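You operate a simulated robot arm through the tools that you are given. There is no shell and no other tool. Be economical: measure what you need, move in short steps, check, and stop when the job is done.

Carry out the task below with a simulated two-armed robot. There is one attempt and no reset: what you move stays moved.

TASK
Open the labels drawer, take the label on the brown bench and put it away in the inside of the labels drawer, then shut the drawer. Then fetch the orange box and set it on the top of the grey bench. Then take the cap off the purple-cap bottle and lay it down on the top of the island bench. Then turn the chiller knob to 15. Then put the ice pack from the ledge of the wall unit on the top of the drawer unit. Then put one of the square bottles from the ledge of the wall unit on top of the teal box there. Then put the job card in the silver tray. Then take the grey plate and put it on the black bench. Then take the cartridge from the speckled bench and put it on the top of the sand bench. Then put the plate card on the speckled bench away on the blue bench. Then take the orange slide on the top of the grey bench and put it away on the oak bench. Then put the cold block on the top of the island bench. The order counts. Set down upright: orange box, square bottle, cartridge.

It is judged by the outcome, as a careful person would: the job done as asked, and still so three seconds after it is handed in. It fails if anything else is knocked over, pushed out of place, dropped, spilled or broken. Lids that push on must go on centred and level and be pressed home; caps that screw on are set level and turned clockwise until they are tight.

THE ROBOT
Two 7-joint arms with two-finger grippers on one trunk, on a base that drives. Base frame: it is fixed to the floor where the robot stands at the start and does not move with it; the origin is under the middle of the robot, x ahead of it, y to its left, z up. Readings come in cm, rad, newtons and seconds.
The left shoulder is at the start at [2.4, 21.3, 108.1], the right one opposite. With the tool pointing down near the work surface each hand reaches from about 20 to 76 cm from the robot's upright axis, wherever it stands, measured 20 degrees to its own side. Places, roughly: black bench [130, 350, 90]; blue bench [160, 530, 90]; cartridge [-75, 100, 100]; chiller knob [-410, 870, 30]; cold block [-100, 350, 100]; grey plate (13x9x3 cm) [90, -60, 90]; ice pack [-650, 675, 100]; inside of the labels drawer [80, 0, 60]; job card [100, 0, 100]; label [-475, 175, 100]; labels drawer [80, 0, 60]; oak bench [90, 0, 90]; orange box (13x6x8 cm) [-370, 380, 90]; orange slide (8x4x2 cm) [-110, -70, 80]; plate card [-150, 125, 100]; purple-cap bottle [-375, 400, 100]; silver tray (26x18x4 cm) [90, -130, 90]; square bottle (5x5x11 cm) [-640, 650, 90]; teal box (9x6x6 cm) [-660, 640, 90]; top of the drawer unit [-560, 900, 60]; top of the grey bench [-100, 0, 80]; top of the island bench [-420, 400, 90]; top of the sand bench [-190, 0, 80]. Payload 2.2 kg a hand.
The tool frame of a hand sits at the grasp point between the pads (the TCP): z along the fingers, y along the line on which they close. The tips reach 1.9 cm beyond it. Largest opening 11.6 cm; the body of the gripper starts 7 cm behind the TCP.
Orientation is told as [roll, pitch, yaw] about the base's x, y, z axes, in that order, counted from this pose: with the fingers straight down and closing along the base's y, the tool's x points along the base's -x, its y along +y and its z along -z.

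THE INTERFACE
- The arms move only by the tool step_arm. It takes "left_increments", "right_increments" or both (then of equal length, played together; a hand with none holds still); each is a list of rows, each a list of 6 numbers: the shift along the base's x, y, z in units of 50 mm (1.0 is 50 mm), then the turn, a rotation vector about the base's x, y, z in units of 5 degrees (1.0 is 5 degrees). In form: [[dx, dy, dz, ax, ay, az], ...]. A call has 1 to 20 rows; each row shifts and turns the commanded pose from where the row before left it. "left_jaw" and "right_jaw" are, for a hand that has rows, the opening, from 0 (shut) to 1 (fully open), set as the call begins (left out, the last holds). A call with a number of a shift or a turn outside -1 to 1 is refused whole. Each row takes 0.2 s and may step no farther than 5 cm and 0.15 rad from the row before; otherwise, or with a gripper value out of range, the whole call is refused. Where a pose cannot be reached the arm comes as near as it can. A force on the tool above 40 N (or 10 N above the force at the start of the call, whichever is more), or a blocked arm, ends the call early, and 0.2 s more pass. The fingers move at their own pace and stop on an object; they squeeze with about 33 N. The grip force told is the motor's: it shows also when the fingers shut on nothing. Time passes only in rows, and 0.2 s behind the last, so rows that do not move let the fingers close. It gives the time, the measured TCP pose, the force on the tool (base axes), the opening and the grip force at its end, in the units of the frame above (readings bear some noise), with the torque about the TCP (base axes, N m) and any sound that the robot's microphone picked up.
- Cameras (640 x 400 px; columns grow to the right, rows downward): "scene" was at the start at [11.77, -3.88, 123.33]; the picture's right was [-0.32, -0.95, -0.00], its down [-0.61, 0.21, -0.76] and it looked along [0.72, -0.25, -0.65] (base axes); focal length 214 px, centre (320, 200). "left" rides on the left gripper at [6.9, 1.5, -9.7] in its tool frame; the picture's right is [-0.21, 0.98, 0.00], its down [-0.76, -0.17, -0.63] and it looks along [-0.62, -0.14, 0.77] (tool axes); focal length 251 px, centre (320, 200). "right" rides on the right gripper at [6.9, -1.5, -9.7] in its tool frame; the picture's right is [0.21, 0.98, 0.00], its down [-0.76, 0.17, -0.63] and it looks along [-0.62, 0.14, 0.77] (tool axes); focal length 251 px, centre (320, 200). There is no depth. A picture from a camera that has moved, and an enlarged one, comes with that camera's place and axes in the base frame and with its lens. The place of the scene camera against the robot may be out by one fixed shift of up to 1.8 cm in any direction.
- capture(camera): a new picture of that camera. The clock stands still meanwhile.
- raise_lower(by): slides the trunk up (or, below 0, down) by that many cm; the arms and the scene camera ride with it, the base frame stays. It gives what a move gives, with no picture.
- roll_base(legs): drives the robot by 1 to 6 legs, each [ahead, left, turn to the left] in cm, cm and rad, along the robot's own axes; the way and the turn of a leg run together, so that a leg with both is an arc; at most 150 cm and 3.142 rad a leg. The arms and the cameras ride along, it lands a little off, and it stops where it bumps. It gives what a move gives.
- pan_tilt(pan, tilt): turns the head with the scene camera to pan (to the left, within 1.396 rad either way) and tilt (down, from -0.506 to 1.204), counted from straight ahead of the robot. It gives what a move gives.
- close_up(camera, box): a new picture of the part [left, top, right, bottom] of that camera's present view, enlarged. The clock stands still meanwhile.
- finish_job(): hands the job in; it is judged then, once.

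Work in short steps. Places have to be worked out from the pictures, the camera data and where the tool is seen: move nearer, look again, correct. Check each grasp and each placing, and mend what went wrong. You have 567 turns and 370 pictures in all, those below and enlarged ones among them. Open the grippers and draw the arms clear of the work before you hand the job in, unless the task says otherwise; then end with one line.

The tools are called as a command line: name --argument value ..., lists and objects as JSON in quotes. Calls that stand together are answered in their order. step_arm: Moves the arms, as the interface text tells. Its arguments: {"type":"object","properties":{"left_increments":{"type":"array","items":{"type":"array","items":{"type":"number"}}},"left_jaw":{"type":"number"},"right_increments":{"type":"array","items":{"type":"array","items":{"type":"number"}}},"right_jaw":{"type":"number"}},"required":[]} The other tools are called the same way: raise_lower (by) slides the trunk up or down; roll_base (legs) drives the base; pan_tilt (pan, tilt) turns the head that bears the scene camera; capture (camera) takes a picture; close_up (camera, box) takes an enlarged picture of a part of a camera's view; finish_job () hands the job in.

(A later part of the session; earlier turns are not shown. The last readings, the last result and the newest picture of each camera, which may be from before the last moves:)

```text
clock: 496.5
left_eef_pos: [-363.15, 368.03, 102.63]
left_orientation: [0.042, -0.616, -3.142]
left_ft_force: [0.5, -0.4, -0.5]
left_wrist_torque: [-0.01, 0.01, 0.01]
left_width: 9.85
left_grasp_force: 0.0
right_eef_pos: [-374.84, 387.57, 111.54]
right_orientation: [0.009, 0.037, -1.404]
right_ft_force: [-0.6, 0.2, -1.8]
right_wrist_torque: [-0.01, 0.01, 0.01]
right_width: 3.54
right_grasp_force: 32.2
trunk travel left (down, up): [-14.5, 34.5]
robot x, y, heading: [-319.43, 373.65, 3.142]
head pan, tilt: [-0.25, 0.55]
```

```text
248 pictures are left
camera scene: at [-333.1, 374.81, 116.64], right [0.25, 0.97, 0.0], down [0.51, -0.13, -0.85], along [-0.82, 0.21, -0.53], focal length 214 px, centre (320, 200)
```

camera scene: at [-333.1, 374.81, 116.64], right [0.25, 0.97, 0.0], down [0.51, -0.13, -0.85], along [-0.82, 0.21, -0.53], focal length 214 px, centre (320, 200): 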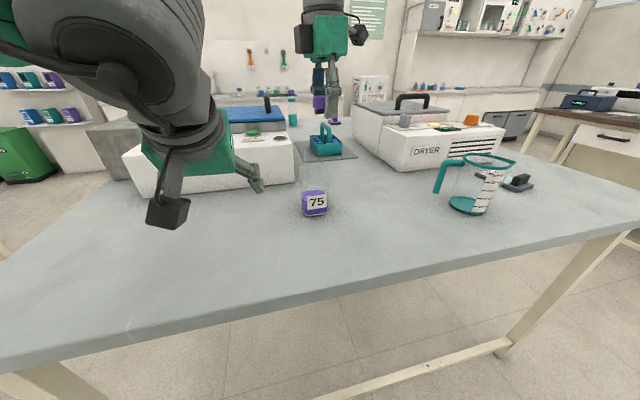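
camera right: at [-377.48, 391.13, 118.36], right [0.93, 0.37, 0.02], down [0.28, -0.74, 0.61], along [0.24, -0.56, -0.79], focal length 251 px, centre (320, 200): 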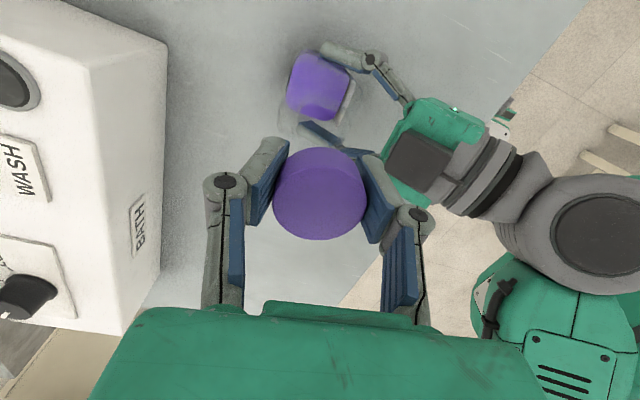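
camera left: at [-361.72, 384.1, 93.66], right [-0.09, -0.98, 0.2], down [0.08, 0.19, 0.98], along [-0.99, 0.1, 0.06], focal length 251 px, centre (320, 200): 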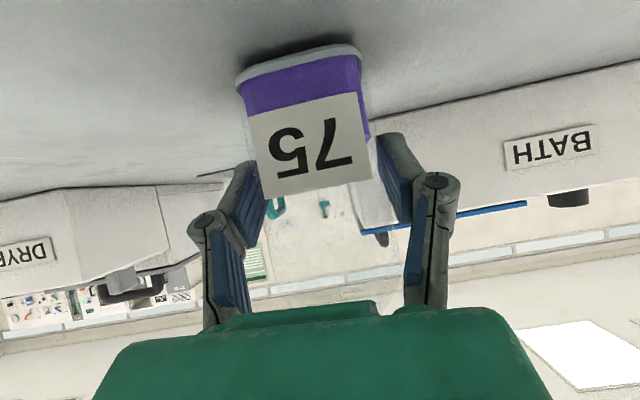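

Bottle stands upright uncapped. I take the left hand well aside and bring the cap to a free spot at about [-364, 400].

step_arm --left_increments '[[0.2, -0.4, 0.2, 0, -1, 0], [0.2, -0.4, 0.2, 0, -1, 0], [0.2, -0.4, 0.2, 0, -1, 0], [0.2, -0.4, 0.1, 0, -1, 0], [0.1, -0.4, 0.1, 0, -1, 0], [0, -0.4, 0.1, 0, -1, 0], [0, 0, 0, 0, -1, 0]]'

step_arm --right_increments '[[0.2, 0.3, 0, 0, 0, 0], [0.3, 0.3, 0, 0, 0, 0], [0.3, 0.3, 0, 0, 0, 0], [0.3, 0.3, -0.1, 0, 0, 0], [0.3, 0.3, -0.2, 0, 0, 0], [0.3, 0.3, -0.3, 0, 0, 0], [0.3, 0.3, -0.3, 0, 0, 0], [0.2, 0.3, -0.4, 0, 0, 0], [0, 0.2, -0.4, 0, 0, 0], [0, 0, -0.4, 0, 0, 0], [0, 0, -0.4, 0, 0, 0], [0, 0, -0.4, 0, 0, 0], [0, 0, 0, 0, 0, 0]]'

capture --camera "right"

capture --camera "scene"

```text
clock: 498.1
left_eef_pos: [-358.65, 356.17, 107.25]
left_orientation: [0.043, -0.004, -3.14]
left_ft_force: [0.1, 0.6, 0.3]
left_wrist_torque: [0.0, -0.03, -0.02]
left_width: 9.88
left_grasp_force: 0.0
right_eef_pos: [-374.95, 387.63, 111.68]
right_orientation: [0.011, 0.036, -1.406]
right_ft_force: [-0.5, 0.0, -0.1]
right_wrist_torque: [-0.02, 0.0, -0.02]
right_width: 3.53
right_grasp_force: 33.1
trunk travel left (down, up): [-14.5, 34.5]
robot x, y, heading: [-319.39, 373.98, 3.137]
head pan, tilt: [-0.25, 0.55]
```

```text
clock: 500.9
left_eef_pos: [-358.46, 356.21, 107.27]
left_orientation: [0.046, -0.005, -3.139]
left_ft_force: [-0.7, 0.3, -0.7]
left_wrist_torque: [-0.01, 0.03, -0.01]
left_width: 9.88
left_grasp_force: 0.0
right_eef_pos: [-363.8, 400.96, 97.12]
right_orientation: [0.011, 0.034, -1.407]
right_ft_force: [0.2, -0.2, 0.3]
right_wrist_torque: [0.01, 0.0, 0.01]
right_width: 3.49
right_grasp_force: 32.9
trunk travel left (down, up): [-14.5, 34.5]
robot x, y, heading: [-319.57, 373.56, 3.137]
head pan, tilt: [-0.25, 0.55]
```

```text
247 pictures are left
camera right: at [-366.33, 407.15, 107.06], right [0.93, 0.37, 0.02], down [0.28, -0.74, 0.61], along [0.24, -0.56, -0.79], focal length 251 px, centre (320, 200)
```

right: 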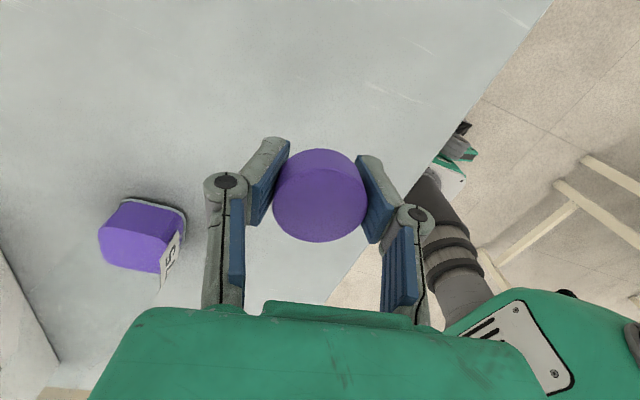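

```text
246 pictures are left
camera scene: at [-333.01, 375.0, 116.65], right [0.25, 0.97, 0.0], down [0.51, -0.13, -0.85], along [-0.82, 0.21, -0.53], focal length 214 px, centre (320, 200)
```

scene: 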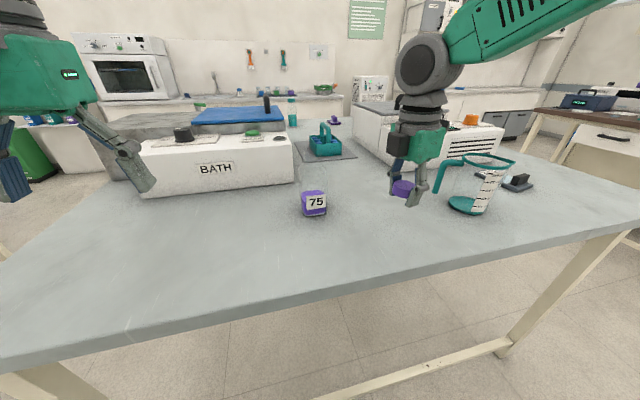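

step_arm --right_increments '[[0, -0.2, -0.3, 0, 0, 0], [0, -0.2, -0.3, 0, 0, 0], [0, -0.1, -0.3, 0, 0, 0], [0, 0, -0.2, 0, 0, 0], [0, 0, -0.15, 0, 0, 0], [0, 0, 0, 0, 0, 0]]'

step_arm --right_increments '[[0, 0, -0.06, 0, 0, 0], [0, 0, 0, 0, 0, 0]]'

step_arm --right_increments '[[0, 0, -0.06, 0, 0, 0], [0, 0, 0, 0, 0, 0]]'

```text
clock: 502.3
left_eef_pos: [-358.52, 356.23, 107.23]
left_orientation: [0.047, -0.006, -3.14]
left_ft_force: [-0.4, 0.3, 0.3]
left_wrist_torque: [-0.01, 0.02, -0.04]
left_width: 9.85
left_grasp_force: 0.0
right_eef_pos: [-363.73, 398.15, 90.74]
right_orientation: [0.01, 0.034, -1.409]
right_ft_force: [-0.3, 1.1, 0.2]
right_wrist_torque: [-0.01, 0.02, 0.01]
right_width: 3.48
right_grasp_force: 32.7
trunk travel left (down, up): [-14.5, 34.5]
robot x, y, heading: [-319.54, 373.35, 3.138]
head pan, tilt: [-0.25, 0.55]
```

```text
clock: 502.9
left_eef_pos: [-358.57, 356.36, 107.27]
left_orientation: [0.044, -0.005, -3.139]
left_ft_force: [-1.0, 0.5, 0.5]
left_wrist_torque: [0.0, -0.02, -0.01]
left_width: 9.86
left_grasp_force: 0.1
right_eef_pos: [-363.73, 398.25, 90.53]
right_orientation: [0.011, 0.036, -1.409]
right_ft_force: [0.4, -0.1, 0.4]
right_wrist_torque: [0.05, 0.01, -0.01]
right_width: 3.5
right_grasp_force: 32.9
trunk travel left (down, up): [-14.5, 34.5]
robot x, y, heading: [-319.53, 373.71, 3.139]
head pan, tilt: [-0.25, 0.55]
```

```text
clock: 503.5
left_eef_pos: [-358.44, 356.24, 107.27]
left_orientation: [0.045, -0.003, -3.14]
left_ft_force: [0.1, -0.1, 0.0]
left_wrist_torque: [0.01, -0.02, -0.02]
left_width: 9.87
left_grasp_force: 0.1
right_eef_pos: [-363.79, 398.31, 90.15]
right_orientation: [0.011, 0.035, -1.407]
right_ft_force: [-0.3, 0.4, 0.4]
right_wrist_torque: [0.0, -0.03, 0.01]
right_width: 3.47
right_grasp_force: 32.8
trunk travel left (down, up): [-14.5, 34.5]
robot x, y, heading: [-319.56, 373.55, 3.144]
head pan, tilt: [-0.25, 0.55]
```

step_arm --right_increments '[[0, 0, -0.06, 0, 0, 0], [0, 0, 0, 0, 0, 0]]'

step_arm --right_increments '[[0, 0, 0, 0, 0, 0], [0, 0, 0, 0, 0, 0], [0, 0, 0, 0, 0, 0]]' --right_jaw 0.7

step_arm --right_increments '[[0, 0, 0.2, 0, 0, 0], [0, 0, 0.3, 0, 0, 0], [0, 0, 0.4, 0, 0, 0], [0, 0, 0.4, 0, 0, 0], [0, 0, 0.4, 0, 0, 0], [0, 0, 0.4, 0, 0, 0], [0, 0, 0.4, 0, 0, 0], [0, 0, 0.4, 0, 0, 0], [0, 0, 0.4, 0, 0, 0], [0.2, -0.2, 0.4, 0, 0, 0], [0.2, -0.2, 0.4, 0, 0, 0]]'

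capture --camera "scene"

```text
clock: 504.1
left_eef_pos: [-358.51, 356.27, 107.33]
left_orientation: [0.042, -0.008, -3.14]
left_ft_force: [0.7, -0.6, 0.3]
left_wrist_torque: [0.01, 0.01, -0.03]
left_width: 9.84
left_grasp_force: 0.1
right_eef_pos: [-363.8, 398.34, 90.02]
right_orientation: [0.005, 0.034, -1.409]
right_ft_force: [-0.8, 4.0, 21.9]
right_wrist_torque: [-0.2, 0.33, -0.01]
right_width: 3.47
right_grasp_force: 32.8
trunk travel left (down, up): [-14.5, 34.5]
robot x, y, heading: [-319.86, 373.51, 3.14]
head pan, tilt: [-0.25, 0.55]
```

```text
clock: 504.9
left_eef_pos: [-358.59, 356.23, 107.17]
left_orientation: [0.045, -0.007, -3.139]
left_ft_force: [-0.8, -0.7, 0.4]
left_wrist_torque: [0.01, -0.02, 0.0]
left_width: 9.84
left_grasp_force: 0.1
right_eef_pos: [-363.8, 398.38, 89.89]
right_orientation: [0.01, 0.035, -1.408]
right_ft_force: [0.9, -0.4, 0.1]
right_wrist_torque: [0.0, 0.03, -0.02]
right_width: 8.09
right_grasp_force: 0.0
trunk travel left (down, up): [-14.5, 34.5]
robot x, y, heading: [-319.74, 373.7, 3.142]
head pan, tilt: [-0.25, 0.55]
```

```text
clock: 507.3
left_eef_pos: [-358.58, 356.24, 107.38]
left_orientation: [0.044, -0.006, -3.14]
left_ft_force: [0.2, -0.3, 0.5]
left_wrist_torque: [-0.01, 0.01, -0.02]
left_width: 9.86
left_grasp_force: 0.1
right_eef_pos: [-361.74, 396.26, 110.36]
right_orientation: [0.012, 0.036, -1.407]
right_ft_force: [-0.5, 0.1, 0.4]
right_wrist_torque: [-0.02, 0.0, 0.02]
right_width: 8.11
right_grasp_force: 0.0
trunk travel left (down, up): [-14.5, 34.5]
robot x, y, heading: [-319.3, 373.69, 3.136]
head pan, tilt: [-0.25, 0.55]
```

```text
245 pictures are left
camera scene: at [-332.95, 374.92, 116.66], right [0.25, 0.97, 0.0], down [0.51, -0.13, -0.85], along [-0.82, 0.21, -0.52], focal length 214 px, centre (320, 200)
```

scene: 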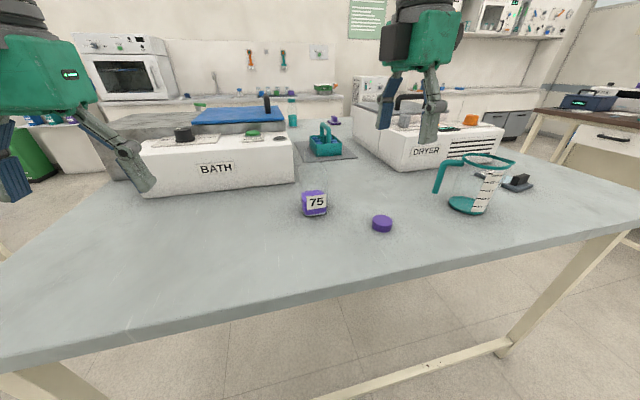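

The cap lies on the bench. Now the chiller knob near [-410, 870, 30]. I reset the right wrist, back off, turn to +y, and look.

step_arm --right_increments '[[0.1, 0, 0, 0, 0, -1], [0.1, 0, 0, 0, 0, -1], [0.1, 0, 0, 0, 0, -1], [0.1, 0, 0, 0, 0, -1], [0.1, 0, 0, 0, 0, -1], [0, 0, 0, 0, 0, -1], [0, 0, 0, 0, 0, -1], [0, 0, 0, 0, 0, -1], [0, 0, 0, 0, 0, -1], [0, 0, 0, 0, 0, -1], [0, 0, 0, 0, 0, -1], [0, 0, 0, 0, 0, -1], [0, 0, 0, 0, 0, -1], [0, 0, 0, 0, 0, -1], [0, 0, 0, 0, 0, -1], [0, 0, 0, 0, 0, -1], [0, 0, 0, 0, 0, -1], [0, 0, 0, 0, 0, -1], [0, 0, 0, 0, 0, -1], [0, 0, 0, 0, 0, -1]]'

roll_base --legs '[[-35, 0, 0], [0, 0, -0.785], [0, 0, -0.785]]'

pan_tilt --pan 0.3 --tilt 0.3

capture --camera "scene"

```text
clock: 511.5
left_eef_pos: [-358.54, 356.27, 107.28]
left_orientation: [0.045, -0.006, -3.14]
left_ft_force: [-0.1, -0.3, 0.3]
left_wrist_torque: [-0.01, 0.02, 0.01]
left_width: 9.85
left_grasp_force: 0.1
right_eef_pos: [-359.29, 396.34, 110.29]
right_orientation: [0.009, 0.038, 3.129]
right_ft_force: [-0.7, -0.5, -0.1]
right_wrist_torque: [0.03, -0.03, 0.01]
right_width: 8.14
right_grasp_force: 0.1
trunk travel left (down, up): [-14.5, 34.5]
robot x, y, heading: [-319.61, 373.74, 3.141]
head pan, tilt: [-0.25, 0.55]
```

```text
clock: 517.9
left_eef_pos: [-301.0, 412.79, 107.32]
left_orientation: [0.044, -0.004, 1.55]
left_ft_force: [0.3, -0.5, 0.2]
left_wrist_torque: [0.01, -0.02, 0.0]
left_width: 9.87
left_grasp_force: 0.1
right_eef_pos: [-260.84, 412.81, 110.31]
right_orientation: [0.01, 0.035, 1.537]
right_ft_force: [0.3, -0.7, 0.1]
right_wrist_torque: [0.01, 0.03, 0.0]
right_width: 8.11
right_grasp_force: 0.1
trunk travel left (down, up): [-14.5, 34.5]
robot x, y, heading: [-284.63, 373.7, 1.547]
head pan, tilt: [-0.25, 0.55]
```

```text
clock: 518.9
left_eef_pos: [-300.9, 412.69, 107.23]
left_orientation: [0.044, -0.007, 1.55]
left_ft_force: [-0.5, -0.2, -0.6]
left_wrist_torque: [0.0, -0.02, 0.01]
left_width: 9.88
left_grasp_force: 0.1
right_eef_pos: [-260.86, 412.56, 110.47]
right_orientation: [0.008, 0.034, 1.537]
right_ft_force: [-0.6, -0.5, 0.0]
right_wrist_torque: [-0.01, 0.0, -0.02]
right_width: 8.13
right_grasp_force: 0.0
trunk travel left (down, up): [-14.5, 34.5]
robot x, y, heading: [-283.84, 373.62, 1.547]
head pan, tilt: [0.3, 0.3]
```

```text
244 pictures are left
camera scene: at [-287.45, 385.91, 118.95], right [0.96, 0.27, 0.0], down [0.08, -0.29, -0.95], along [-0.26, 0.92, -0.3], focal length 214 px, centre (320, 200)
```

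scene: 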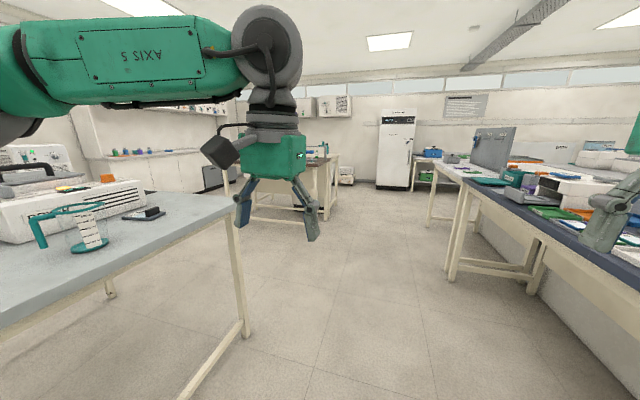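

roll_base --legs '[[130, 0, 0.02]]'

pan_tilt --pan 0.4 --tilt 0.35

capture --camera "scene"

```text
clock: 525.3
left_eef_pos: [-302.98, 539.74, 107.41]
left_orientation: [0.045, -0.006, 1.601]
left_ft_force: [0.1, 0.4, 0.1]
left_wrist_torque: [-0.01, 0.0, -0.03]
left_width: 9.85
left_grasp_force: 0.0
right_eef_pos: [-262.95, 541.57, 110.5]
right_orientation: [0.008, 0.036, 1.59]
right_ft_force: [0.3, 0.2, 0.1]
right_wrist_torque: [-0.02, 0.01, 0.03]
right_width: 8.09
right_grasp_force: 0.0
trunk travel left (down, up): [-14.5, 34.5]
robot x, y, heading: [-284.67, 501.47, 1.594]
head pan, tilt: [0.3, 0.3]
```

```text
clock: 526.0
left_eef_pos: [-302.98, 539.35, 107.56]
left_orientation: [0.045, -0.013, 1.6]
left_ft_force: [-0.1, 0.0, -0.1]
left_wrist_torque: [-0.01, 0.04, 0.0]
left_width: 9.85
left_grasp_force: 0.1
right_eef_pos: [-262.97, 541.37, 110.61]
right_orientation: [0.009, 0.031, 1.59]
right_ft_force: [0.1, -0.4, 0.8]
right_wrist_torque: [0.04, 0.03, -0.03]
right_width: 8.12
right_grasp_force: 0.1
trunk travel left (down, up): [-14.5, 34.5]
robot x, y, heading: [-284.74, 501.64, 1.594]
head pan, tilt: [0.4, 0.351]
```

```text
243 pictures are left
camera scene: at [-289.1, 513.17, 118.48], right [0.91, 0.41, 0.0], down [0.14, -0.32, -0.94], along [-0.39, 0.85, -0.35], focal length 214 px, centre (320, 200)
```

scene: 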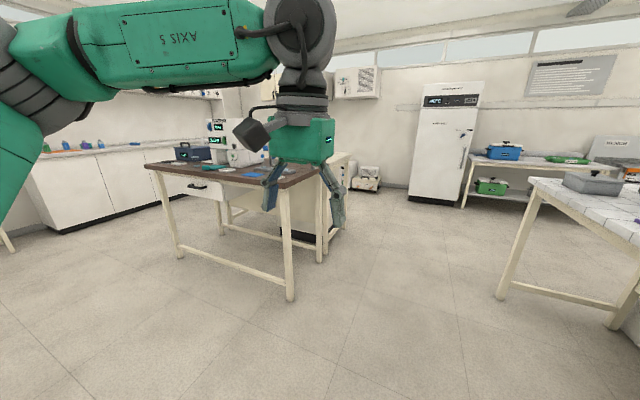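

close_up --camera "scene" --box '[320, 120, 460, 220]'

```text
4.00 times, centred on (390, 170) of scene
camera zoom: at [-289.1, 513.17, 118.48], right [0.91, 0.41, 0.0], down [0.14, -0.32, -0.94], along [-0.39, 0.85, -0.35], focal length 858 px, centre (40, 320)
```

zoom: 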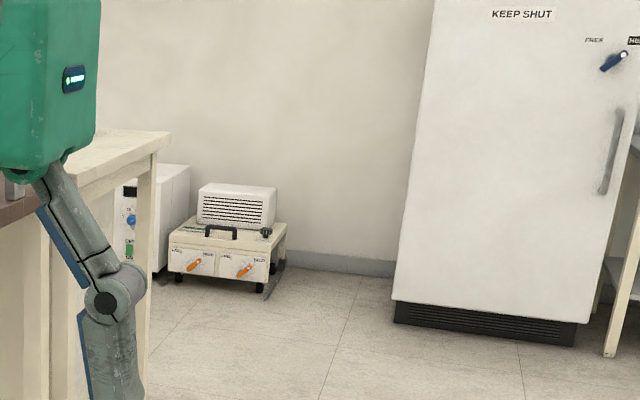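

The chiller (white box with blue knob, green button) is behind the benches near [-400, 850]. I drive on to y≈720 and look left.

roll_base --legs '[[130, 0, -0.02], [85, 0, 0]]'

pan_tilt --pan 0.75 --tilt 0.5

capture --camera "scene"

```text
clock: 536.5
left_eef_pos: [-309.27, 751.05, 107.47]
left_orientation: [0.043, -0.008, 1.611]
left_ft_force: [0.2, -0.4, 0.4]
left_wrist_torque: [0.0, -0.01, -0.02]
left_width: 9.87
left_grasp_force: 0.0
right_eef_pos: [-269.3, 753.43, 110.49]
right_orientation: [0.007, 0.033, 1.601]
right_ft_force: [-0.2, 0.0, -0.1]
right_wrist_torque: [-0.02, 0.02, 0.0]
right_width: 8.12
right_grasp_force: 0.0
trunk travel left (down, up): [-14.5, 34.5]
robot x, y, heading: [-290.02, 712.97, 1.609]
head pan, tilt: [0.4, 0.351]
```

```text
clock: 537.3
left_eef_pos: [-309.35, 750.73, 107.65]
left_orientation: [0.044, -0.012, 1.613]
left_ft_force: [0.5, 0.0, 0.3]
left_wrist_torque: [-0.03, -0.02, 0.0]
left_width: 9.85
left_grasp_force: 0.0
right_eef_pos: [-269.3, 753.2, 110.59]
right_orientation: [0.009, 0.029, 1.6]
right_ft_force: [-0.2, -1.0, -0.2]
right_wrist_torque: [0.03, 0.0, 0.02]
right_width: 8.15
right_grasp_force: 0.0
trunk travel left (down, up): [-14.5, 34.5]
robot x, y, heading: [-290.52, 713.05, 1.61]
head pan, tilt: [0.75, 0.499]
```

```text
241 pictures are left
camera scene: at [-297.65, 722.89, 117.12], right [0.71, 0.71, 0.0], down [0.34, -0.34, -0.88], along [-0.62, 0.62, -0.48], focal length 214 px, centre (320, 200)
```

scene: 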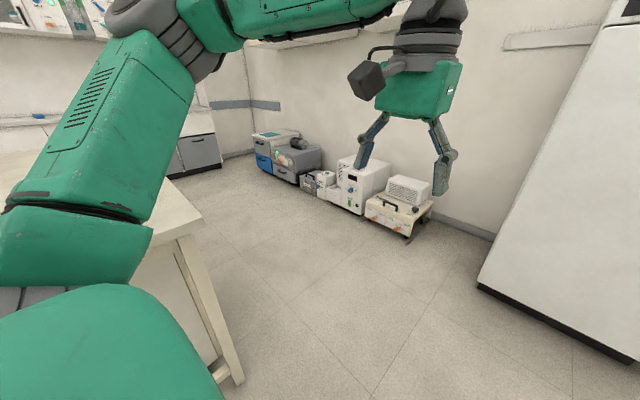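

close_up --camera "scene" --box '[240, 120, 460, 250]'

```text
2.91 times, centred on (350, 185) of scene
camera zoom: at [-297.65, 722.89, 117.12], right [0.71, 0.71, 0.0], down [0.34, -0.34, -0.88], along [-0.62, 0.62, -0.48], focal length 624 px, centre (233, 244)
```

zoom: 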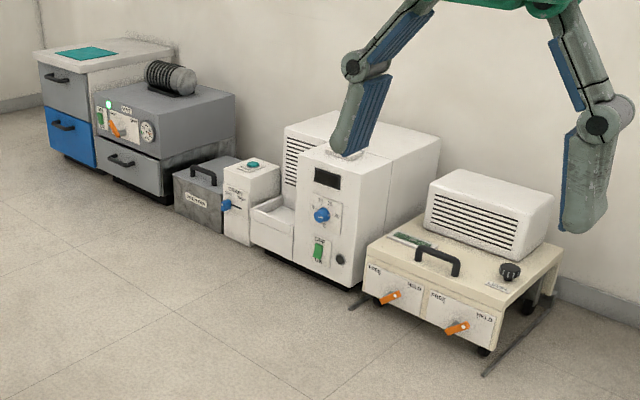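

The chiller knob (blue) is at about [-404, 869, 30], its face toward −y. I go to about [-385, 800] facing +y.

roll_base --legs '[[65, 0, -0.04], [0, 95, 0], [17, 0, 0]]'

pan_tilt --pan 0.1 --tilt 0.8

capture --camera "scene"

```text
clock: 546.5
left_eef_pos: [-402.27, 834.91, 107.4]
left_orientation: [0.044, -0.012, 1.577]
left_ft_force: [-0.1, 0.8, -0.8]
left_wrist_torque: [-0.02, 0.0, 0.0]
left_width: 9.87
left_grasp_force: 0.0
right_eef_pos: [-362.08, 835.88, 110.57]
right_orientation: [0.008, 0.032, 1.566]
right_ft_force: [0.5, 0.4, -0.7]
right_wrist_torque: [-0.01, 0.01, -0.01]
right_width: 8.11
right_grasp_force: 0.1
trunk travel left (down, up): [-14.5, 34.5]
robot x, y, heading: [-384.69, 796.4, 1.579]
head pan, tilt: [0.75, 0.499]
```

```text
clock: 547.6
left_eef_pos: [-402.11, 834.59, 107.68]
left_orientation: [0.044, -0.013, 1.578]
left_ft_force: [0.2, -0.5, -0.1]
left_wrist_torque: [0.01, 0.03, 0.0]
left_width: 9.85
left_grasp_force: 0.1
right_eef_pos: [-362.07, 835.64, 110.74]
right_orientation: [0.01, 0.029, 1.565]
right_ft_force: [0.5, -1.0, 0.1]
right_wrist_torque: [-0.03, 0.02, -0.01]
right_width: 8.14
right_grasp_force: 0.1
trunk travel left (down, up): [-14.5, 34.5]
robot x, y, heading: [-384.9, 796.43, 1.571]
head pan, tilt: [0.099, 0.799]
```

```text
239 pictures are left
camera scene: at [-386.0, 807.91, 114.52], right [0.99, 0.1, 0.0], down [0.07, -0.72, -0.69], along [-0.07, 0.69, -0.72], focal length 214 px, centre (320, 200)
```

scene: 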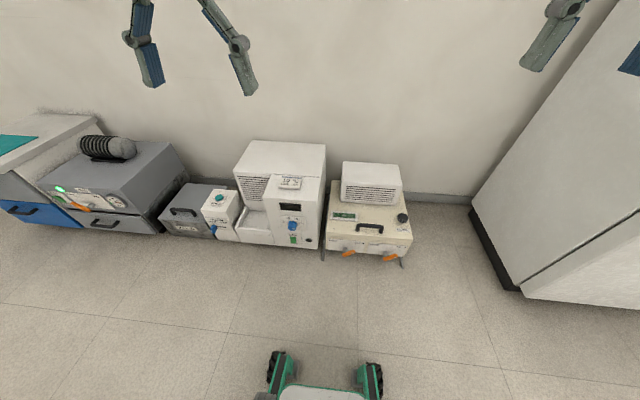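

close_up --camera "scene" --box '[225, 160, 345, 260]'

raise_lower --by -14

close_up --camera "scene" --box '[250, 170, 350, 260]'

```text
4.00 times, centred on (285, 210) of scene
camera zoom: at [-386.0, 807.91, 114.52], right [0.99, 0.1, 0.0], down [0.07, -0.72, -0.69], along [-0.07, 0.69, -0.72], focal length 858 px, centre (460, 160)
```

zoom: 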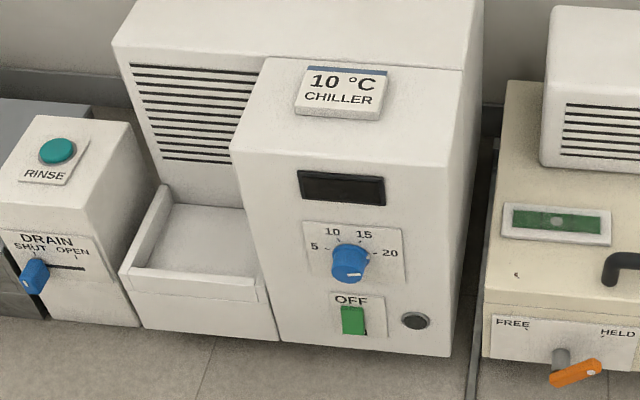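

```text
clock: 549.2
left_eef_pos: [-402.07, 834.66, 93.69]
left_orientation: [0.043, -0.015, 1.578]
left_ft_force: [-0.2, -0.1, 0.3]
left_wrist_torque: [-0.02, -0.02, -0.01]
left_width: 9.87
left_grasp_force: 0.1
right_eef_pos: [-362.13, 835.5, 96.71]
right_orientation: [0.009, 0.028, 1.566]
right_ft_force: [-0.1, 0.3, 0.1]
right_wrist_torque: [-0.05, 0.02, -0.02]
right_width: 8.13
right_grasp_force: 0.1
trunk travel left (down, up): [-0.5, 48.5]
robot x, y, heading: [-384.56, 796.67, 1.572]
head pan, tilt: [0.099, 0.799]
```

```text
4.44 times, centred on (300, 215) of scene
camera zoom: at [-385.97, 807.84, 100.53], right [0.99, 0.1, 0.0], down [0.07, -0.72, -0.7], along [-0.07, 0.69, -0.72], focal length 953 px, centre (409, 133)
```

zoom: 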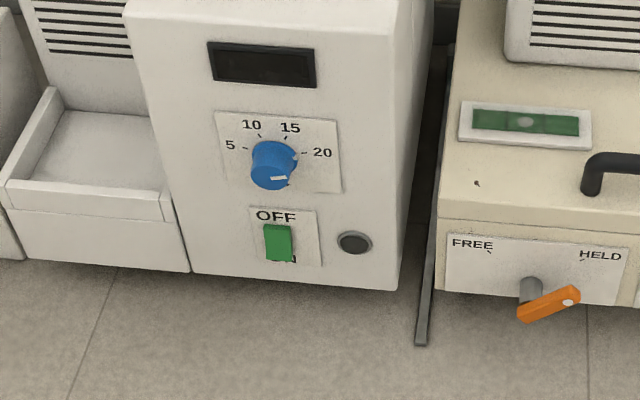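

Dial: 5, 10, 15, 20 clockwise from left; knob near [-406, 871, 28]. I lower the left hand and turn it to point at the panel for a closer look.

step_arm --left_increments '[[0, 0.0, -0.6, 1, 0, 0], [0, 0, -0.6, 1, 0, 0], [0, 0, -0.6, 1, 0, 0], [0, 0, -0.6, 1, 0, 0], [0, 0, -0.6, 1, 0, 0], [0, 0, -0.6, 1, 0, 0], [0, 0, -0.6, 1, 0, 0], [0, 0, -0.6, 1, 0, 0], [0, 0, -0.6, 1, 0, 0], [0, 0, -0.6, 1, 0, 0], [0, 0, -0.6, 1, 0, 0], [0, 0, -0.6, 1, 0, 0], [0, 0, -0.6, 1, 0, 0], [0, 0, -0.6, 1, 0, 0], [0, 0, -0.6, 1, 0, 0], [0, 0, -0.6, 1, 0, 0], [0, 0, -0.6, 1, 0, 0], [0, 0, -0.6, 1, 0, 0]]'

capture --camera "left"

```text
clock: 553.0
left_eef_pos: [-400.55, 837.76, 39.25]
left_orientation: [-2.601, -1.556, -2.067]
left_ft_force: [-0.2, -0.7, -0.3]
left_wrist_torque: [0.02, 0.04, -0.02]
left_width: 9.87
left_grasp_force: 0.1
left hand out of reach, approached as far as the arm can: row 7, 8, 9, 18
right_eef_pos: [-361.96, 835.63, 96.67]
right_orientation: [0.01, 0.031, 1.566]
right_ft_force: [0.3, 0.1, 0.2]
right_wrist_torque: [0.02, 0.01, 0.01]
right_width: 8.13
right_grasp_force: 0.0
trunk travel left (down, up): [-0.5, 48.5]
robot x, y, heading: [-384.76, 796.38, 1.573]
head pan, tilt: [0.099, 0.799]
```

```text
236 pictures are left
camera left: at [-401.68, 828.02, 32.09], right [-0.98, -0.05, 0.21], down [0.19, -0.63, 0.75], along [0.1, 0.77, 0.63], focal length 251 px, centre (320, 200)
```

left: 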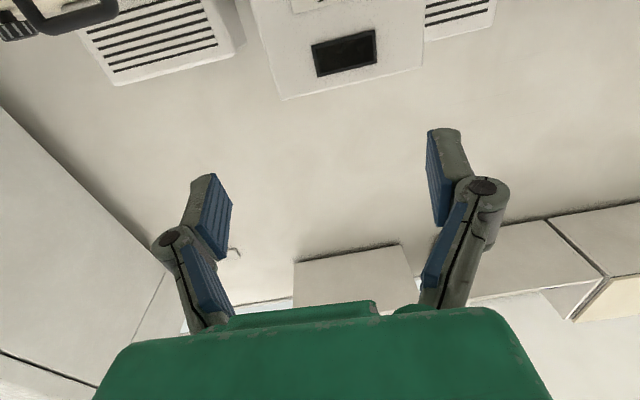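

step_arm --left_increments '[[0, -0.1, -0.5, 0, 0, 0], [0, -0.1, -0.5, 0, 0, 0], [0, -0.1, -0.5, 0, 0, 0], [0, -0.1, -0.5, 0, 0, 0], [0, 0, 0, 0, 0, 0]]'

capture --camera "left"

```text
clock: 554.2
left_eef_pos: [-399.59, 836.48, 30.35]
left_orientation: [-2.672, -1.535, -1.999]
left_ft_force: [-0.5, -0.4, -0.1]
left_wrist_torque: [0.03, -0.01, 0.02]
left_width: 9.85
left_grasp_force: 0.1
right_eef_pos: [-361.45, 835.26, 96.98]
right_orientation: [0.015, 0.024, 1.566]
right_ft_force: [0.4, 0.3, 0.1]
right_wrist_torque: [0.0, -0.02, -0.01]
right_width: 8.12
right_grasp_force: 0.0
trunk travel left (down, up): [-0.5, 48.5]
robot x, y, heading: [-384.31, 796.73, 1.578]
head pan, tilt: [0.099, 0.799]
```

```text
235 pictures are left
camera left: at [-400.62, 826.88, 23.07], right [-0.98, -0.05, 0.2], down [0.18, -0.65, 0.74], along [0.1, 0.76, 0.64], focal length 251 px, centre (320, 200)
```

left: 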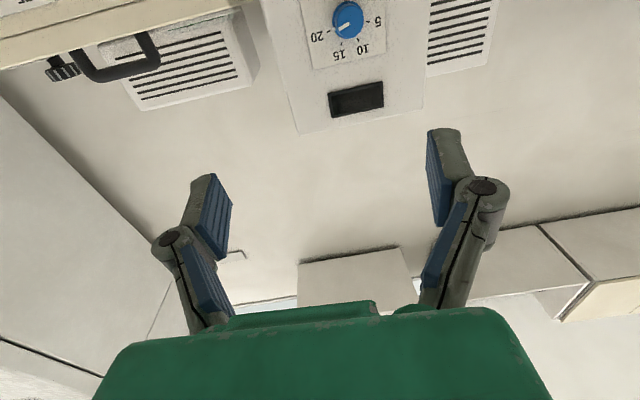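

close_up --camera "left" --box '[290, 0, 410, 75]'

```text
5.33 times, centred on (350, 38) of left
camera zoom: at [-400.62, 826.88, 23.07], right [-0.98, -0.05, 0.2], down [0.18, -0.65, 0.74], along [0.1, 0.76, 0.64], focal length 1341 px, centre (160, 1067)
```

zoom: 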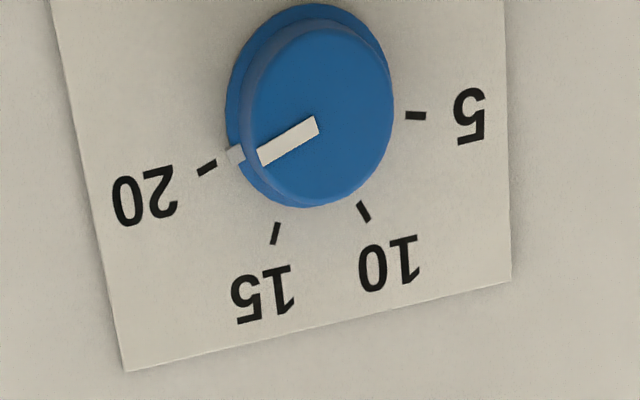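

The pointer is at 20; 15 is one step (≈45°) counter-clockwise seen from the front. I line the left hand up with the knob (≈[-405.4, 866, 27.6], ≈3.7 cm wide).

step_arm --left_increments '[[-0.4, 0, -0.2, 0, 0, 0], [-0.4, 0, -0.2, 0, 0, 0], [-0.36, 0.2, -0.15, 0, 0, 0], [0, 0.5, 0, 0, 0, 0], [0, 0.5, 0, 0, 0, 0], [0, 0.5, 0, 0, 0, 0], [0, 0, 0, 0, 0, 0]]'

capture --camera "left"

close_up --camera "scene" --box '[230, 160, 350, 270]'

```text
clock: 555.8
left_eef_pos: [-407.27, 844.37, 26.42]
left_orientation: [-2.801, -1.553, -1.865]
left_ft_force: [-1.1, 0.4, 0.7]
left_wrist_torque: [-0.02, -0.01, -0.01]
left_width: 9.85
left_grasp_force: 0.0
right_eef_pos: [-362.52, 835.57, 96.76]
right_orientation: [0.005, 0.026, 1.567]
right_ft_force: [-0.1, -0.8, 0.4]
right_wrist_torque: [0.0, -0.01, 0.02]
right_width: 8.13
right_grasp_force: 0.1
trunk travel left (down, up): [-0.5, 48.5]
robot x, y, heading: [-384.76, 796.61, 1.578]
head pan, tilt: [0.099, 0.799]
```

```text
233 pictures are left
camera left: at [-408.18, 834.78, 19.28], right [-0.98, -0.05, 0.21], down [0.19, -0.64, 0.75], along [0.1, 0.77, 0.63], focal length 251 px, centre (320, 200)
```

left: 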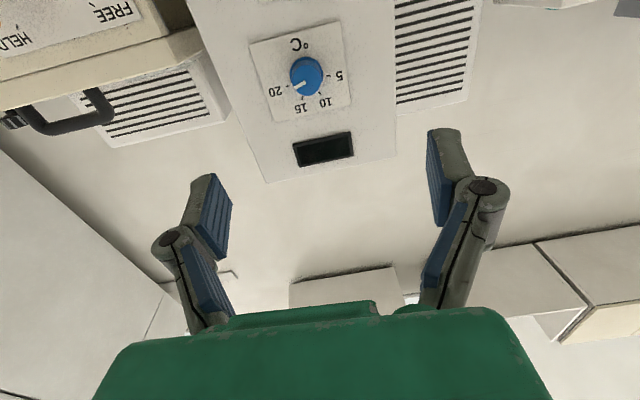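

```text
3.64 times, centred on (290, 215) of scene
camera zoom: at [-386.48, 807.81, 100.45], right [0.99, 0.1, 0.0], down [0.08, -0.71, -0.7], along [-0.07, 0.69, -0.72], focal length 780 px, centre (429, 146)
```

zoom: 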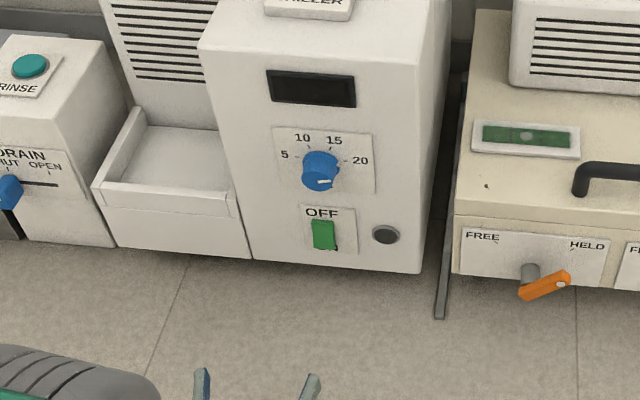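

step_arm --left_increments '[[0.03, 0.6, 0, 0, 0, 0], [0.03, 0.6, 0, 0, 0, 0], [0.03, 0.6, 0, 0, 0, 0], [0, 0.6, 0, 0, 0, 0], [0, 0, 0, 0, 0, 0]]' --left_jaw 0.7

capture --camera "left"

```text
clock: 557.0
left_eef_pos: [-406.25, 855.94, 26.89]
left_orientation: [-2.777, -1.556, -1.89]
left_ft_force: [-0.6, -0.1, 0.3]
left_wrist_torque: [-0.01, -0.02, -0.03]
left_width: 8.12
left_grasp_force: 0.0
left hand out of reach, approached as far as the arm can: row 4
right_eef_pos: [-361.75, 835.49, 96.69]
right_orientation: [0.01, 0.03, 1.565]
right_ft_force: [0.3, 0.1, 0.1]
right_wrist_torque: [-0.02, 0.01, 0.0]
right_width: 8.11
right_grasp_force: 0.0
trunk travel left (down, up): [-0.5, 48.5]
robot x, y, heading: [-384.48, 796.72, 1.576]
head pan, tilt: [0.099, 0.799]
```

```text
231 pictures are left
camera left: at [-407.22, 846.19, 19.8], right [-0.98, -0.05, 0.21], down [0.19, -0.63, 0.75], along [0.1, 0.77, 0.63], focal length 251 px, centre (320, 200)
```

left: 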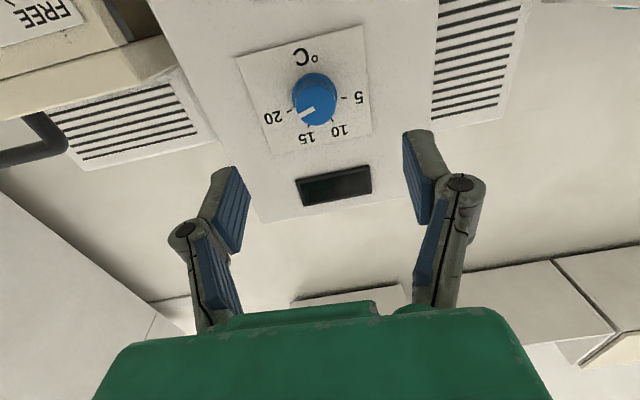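

The arm is at its limit; I move the base 8 cm ahead and look again.

roll_base --legs '[[7, 0, 0]]'

step_arm --right_increments '[[0, 0, 0, 0, 0, 0], [0, 0, 0, 0, 0, 0], [0, 0, 0, 0, 0, 0], [0, 0, 0, 0, 0, 0]]'

capture --camera "left"

```text
clock: 558.0
left_eef_pos: [-406.1, 862.86, 26.84]
left_orientation: [-2.63, -1.557, -2.039]
left_ft_force: [-0.2, -0.8, 0.1]
left_wrist_torque: [-0.01, 0.03, -0.02]
left_width: 8.12
left_grasp_force: 0.0
right_eef_pos: [-362.02, 842.65, 96.62]
right_orientation: [0.013, 0.031, 1.563]
right_ft_force: [0.0, 0.7, 0.5]
right_wrist_torque: [-0.04, -0.01, 0.03]
right_width: 8.14
right_grasp_force: 0.1
trunk travel left (down, up): [-0.5, 48.5]
robot x, y, heading: [-384.65, 803.42, 1.57]
head pan, tilt: [0.099, 0.799]
```

```text
clock: 559.0
left_eef_pos: [-406.1, 862.84, 26.99]
left_orientation: [-2.755, -1.555, -1.916]
left_ft_force: [-0.5, 0.4, -0.3]
left_wrist_torque: [0.01, -0.01, 0.0]
left_width: 8.14
left_grasp_force: 0.1
right_eef_pos: [-361.94, 842.34, 96.73]
right_orientation: [0.011, 0.026, 1.564]
right_ft_force: [-0.1, 0.2, 0.0]
right_wrist_torque: [0.01, 0.02, 0.01]
right_width: 8.08
right_grasp_force: 0.1
trunk travel left (down, up): [-0.5, 48.5]
robot x, y, heading: [-384.88, 803.18, 1.568]
head pan, tilt: [0.099, 0.799]
```

```text
230 pictures are left
camera left: at [-407.21, 853.16, 19.82], right [-0.98, -0.05, 0.21], down [0.19, -0.64, 0.75], along [0.1, 0.77, 0.63], focal length 251 px, centre (320, 200)
```

left: 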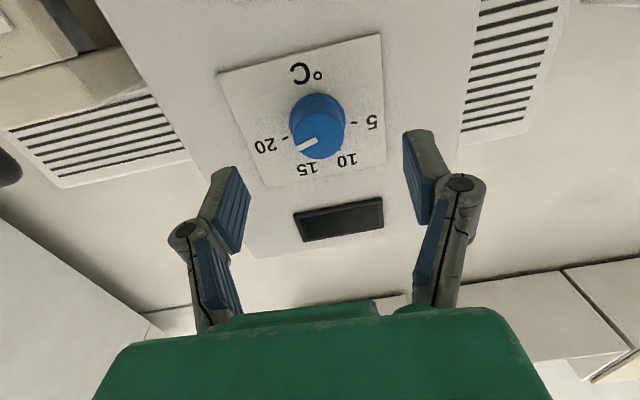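

Aligned: knob front [-406.4, 868.2, 26.7]. I advance 5.5 cm, then close.

step_arm --left_increments '[[-0.03, 0.3, -0.03, 0, 0, 0], [-0.03, 0.3, -0.03, 0, 0, 0], [0, 0.25, 0, 0, 0, 0], [0, 0.25, 0, 0, 0, 0], [0, 0, 0, 0, 0, 0]]'

capture --camera "left"

```text
clock: 560.2
left_eef_pos: [-406.87, 865.81, 28.68]
left_orientation: [-2.741, -1.555, -1.925]
left_ft_force: [0.1, 0.3, -0.5]
left_wrist_torque: [-0.04, -0.02, -0.01]
left_width: 8.12
left_grasp_force: 0.2
left hand out of reach, approached as far as the arm can: row 1, 2, 3, 4
right_eef_pos: [-362.03, 842.24, 96.73]
right_orientation: [0.012, 0.026, 1.564]
right_ft_force: [-0.2, -0.8, -1.1]
right_wrist_torque: [0.01, -0.01, 0.02]
right_width: 8.12
right_grasp_force: 0.1
trunk travel left (down, up): [-0.5, 48.5]
robot x, y, heading: [-384.54, 803.16, 1.569]
head pan, tilt: [0.099, 0.799]
```

```text
229 pictures are left
camera left: at [-407.89, 856.17, 21.48], right [-0.98, -0.05, 0.21], down [0.19, -0.64, 0.75], along [0.1, 0.77, 0.63], focal length 251 px, centre (320, 200)
```

left: 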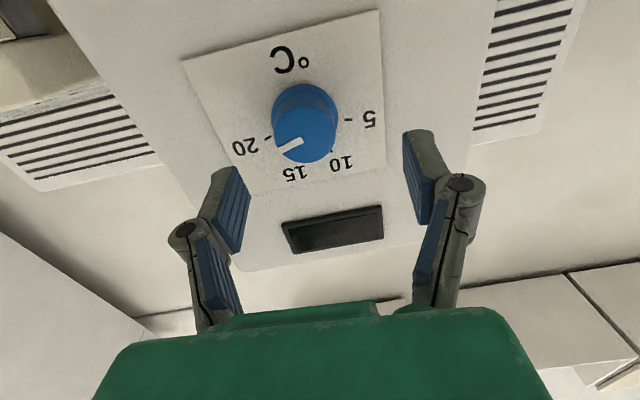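

Reach-limited; I pull the arm back 9 cm and bring the base 12 cm closer.

step_arm --left_increments '[[0, -0.5, 0, 0, 0, 0], [0, -0.5, 0, 0, 0, 0], [0, -0.5, 0, 0, 0, 0], [0, -0.5, 0, 0, 0, 0], [0, -0.3, 0, 0, 0, 0], [0, 0, 0, 0, 0, 0]]'

roll_base --legs '[[12, 0, 0]]'

step_arm --left_increments '[[0, 0, 0, 0, 0, 0], [0, 0, 0, 0, 0, 0], [0, 0, 0, 0, 0, 0], [0, 0, 0, 0, 0, 0]]'

capture --camera "left"

```text
clock: 561.6
left_eef_pos: [-406.97, 854.3, 28.57]
left_orientation: [-2.746, -1.556, -1.921]
left_ft_force: [-0.1, 0.5, 0.7]
left_wrist_torque: [-0.01, 0.0, 0.02]
left_width: 8.13
left_grasp_force: 0.0
right_eef_pos: [-362.0, 842.34, 96.66]
right_orientation: [0.01, 0.026, 1.565]
right_ft_force: [-0.1, 0.2, 0.6]
right_wrist_torque: [-0.01, 0.0, -0.02]
right_width: 8.11
right_grasp_force: 0.0
trunk travel left (down, up): [-0.5, 48.5]
robot x, y, heading: [-384.86, 803.56, 1.568]
head pan, tilt: [0.099, 0.799]
```

```text
clock: 562.9
left_eef_pos: [-406.85, 866.1, 28.52]
left_orientation: [-2.728, -1.555, -1.941]
left_ft_force: [0.6, 0.1, -0.8]
left_wrist_torque: [0.02, 0.04, 0.02]
left_width: 8.14
left_grasp_force: 0.0
right_eef_pos: [-361.88, 854.28, 96.75]
right_orientation: [0.011, 0.027, 1.563]
right_ft_force: [0.1, 0.3, 1.1]
right_wrist_torque: [-0.01, -0.03, 0.0]
right_width: 8.12
right_grasp_force: 0.1
trunk travel left (down, up): [-0.5, 48.5]
robot x, y, heading: [-384.92, 815.24, 1.57]
head pan, tilt: [0.099, 0.799]
```

```text
clock: 563.9
left_eef_pos: [-406.9, 866.06, 28.61]
left_orientation: [-2.786, -1.552, -1.88]
left_ft_force: [-0.2, -0.6, -0.1]
left_wrist_torque: [0.01, 0.0, 0.01]
left_width: 8.14
left_grasp_force: 0.1
right_eef_pos: [-361.9, 854.08, 96.68]
right_orientation: [0.009, 0.03, 1.563]
right_ft_force: [0.6, -0.2, -0.1]
right_wrist_torque: [0.0, 0.02, -0.01]
right_width: 8.11
right_grasp_force: 0.0
trunk travel left (down, up): [-0.5, 48.5]
robot x, y, heading: [-384.9, 815.53, 1.573]
head pan, tilt: [0.099, 0.799]
```

```text
228 pictures are left
camera left: at [-407.94, 856.43, 21.4], right [-0.98, -0.05, 0.21], down [0.19, -0.64, 0.75], along [0.1, 0.77, 0.63], focal length 251 px, centre (320, 200)
```

left: 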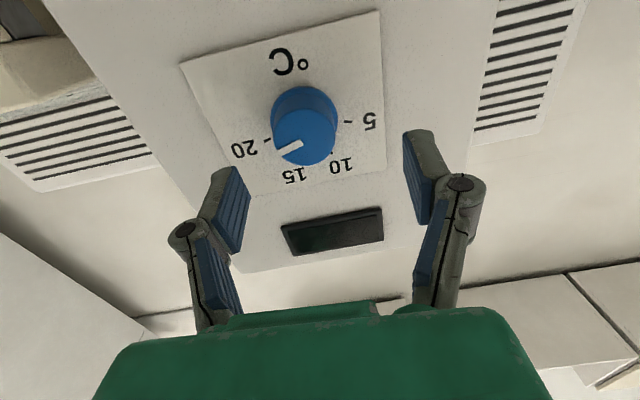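

Knob centre [-406.5, 868.2, 26.8]; I drop 1.8 cm, advance 3 cm and close.

step_arm --left_increments '[[0.04, 0, -0.18, 0, 0, 0], [0.04, 0, -0.18, 0, 0, 0], [0, 0.2, 0, 0, 0, 0], [0, 0.2, 0, 0, 0, 0], [0, 0.15, 0, 0, 0, 0], [0, 0, 0, 0, 0, 0]]'

capture --camera "left"

```text
clock: 565.3
left_eef_pos: [-406.52, 868.75, 26.81]
left_orientation: [-2.786, -1.552, -1.885]
left_ft_force: [0.0, 0.0, 0.2]
left_wrist_torque: [0.02, 0.04, 0.03]
left_width: 8.1
left_grasp_force: 0.1
right_eef_pos: [-361.96, 853.91, 96.7]
right_orientation: [0.009, 0.027, 1.564]
right_ft_force: [0.5, 0.0, -0.4]
right_wrist_torque: [0.04, -0.05, 0.0]
right_width: 8.1
right_grasp_force: 0.0
trunk travel left (down, up): [-0.5, 48.5]
robot x, y, heading: [-384.48, 815.13, 1.57]
head pan, tilt: [0.099, 0.799]
```

```text
227 pictures are left
camera left: at [-407.51, 859.08, 19.58], right [-0.98, -0.05, 0.21], down [0.19, -0.64, 0.75], along [0.1, 0.77, 0.63], focal length 251 px, centre (320, 200)
```

left: 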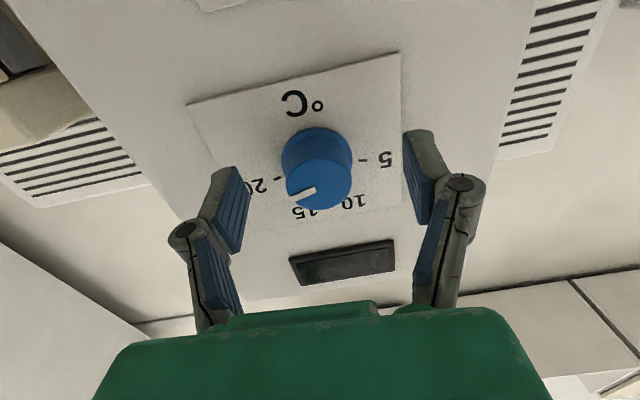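

step_arm --left_increments '[[0.02, 0.12, 0, 0, 0, 0], [0, 0.1, 0, 0, 0, 0], [0, 0, 0, 0, 0, 0]]'

step_arm --left_increments '[[0, 0, 0, 0, 0, 0], [0, 0, 0, 0, 0, 0], [0, 0, 0, 0, 0, 0], [0, 0, 0, 0, 0, 0]]' --left_jaw 0

capture --camera "left"

```text
clock: 566.1
left_eef_pos: [-406.44, 869.96, 26.93]
left_orientation: [-2.781, -1.551, -1.886]
left_ft_force: [0.5, 0.2, 0.5]
left_wrist_torque: [-0.03, -0.01, -0.03]
left_width: 8.12
left_grasp_force: 0.1
right_eef_pos: [-361.86, 853.98, 96.78]
right_orientation: [0.011, 0.028, 1.564]
right_ft_force: [-0.1, 0.1, 0.3]
right_wrist_torque: [0.01, 0.05, 0.0]
right_width: 8.12
right_grasp_force: 0.0
trunk travel left (down, up): [-0.5, 48.5]
robot x, y, heading: [-384.82, 815.04, 1.575]
head pan, tilt: [0.099, 0.799]
```

```text
clock: 567.1
left_eef_pos: [-406.16, 869.85, 26.86]
left_orientation: [-2.749, -1.555, -1.925]
left_ft_force: [19.5, 5.7, -5.3]
left_wrist_torque: [-0.14, 0.31, -0.6]
left_width: 3.89
left_grasp_force: 45.2
right_eef_pos: [-361.84, 853.9, 96.64]
right_orientation: [0.011, 0.029, 1.564]
right_ft_force: [0.0, -0.5, 0.1]
right_wrist_torque: [0.01, 0.01, 0.04]
right_width: 8.09
right_grasp_force: 0.0
trunk travel left (down, up): [-0.5, 48.5]
robot x, y, heading: [-384.13, 815.13, 1.575]
head pan, tilt: [0.099, 0.799]
```

```text
226 pictures are left
camera left: at [-407.17, 860.24, 19.69], right [-0.98, -0.04, 0.21], down [0.19, -0.64, 0.75], along [0.1, 0.77, 0.63], focal length 251 px, centre (320, 200)
```

left: 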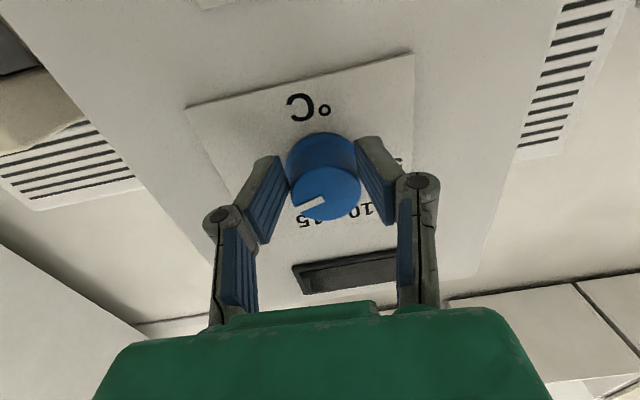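

Knob gripped; a 19 N side force says I'm off by a little in x. I ease +x and turn −45° about y (counter-clockwise from the front).

step_arm --left_increments '[[0.06, 0, 0, 0, 0, 0], [0.02, 0, 0, 0, 0, 0], [0, 0, 0, 0, -1, 0], [0, 0, 0, 0, -1, 0], [0, 0, 0, 0, -1, 0], [0, 0, 0, 0, -1, 0]]'

capture --camera "left"

```text
clock: 568.5
left_eef_pos: [-405.61, 869.87, 27.0]
left_orientation: [-1.581, -1.212, -3.091]
left_ft_force: [26.2, -5.8, 9.5]
left_wrist_torque: [-0.11, 0.44, -0.19]
left_width: 3.86
left_grasp_force: 45.1
right_eef_pos: [-361.81, 853.87, 96.8]
right_orientation: [0.012, 0.025, 1.564]
right_ft_force: [0.6, 0.0, 0.6]
right_wrist_torque: [-0.03, -0.01, -0.03]
right_width: 8.13
right_grasp_force: 0.1
trunk travel left (down, up): [-0.5, 48.5]
robot x, y, heading: [-384.45, 815.53, 1.572]
head pan, tilt: [0.099, 0.799]
```

```text
225 pictures are left
camera left: at [-404.14, 860.25, 19.81], right [-0.99, -0.04, -0.14], down [-0.08, -0.64, 0.76], along [-0.12, 0.77, 0.63], focal length 251 px, centre (320, 200)
```

left: 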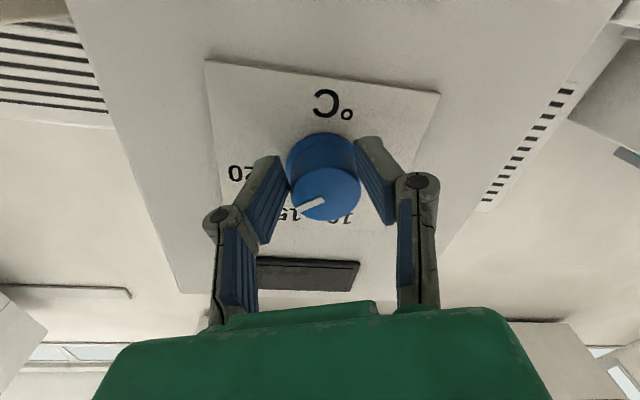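

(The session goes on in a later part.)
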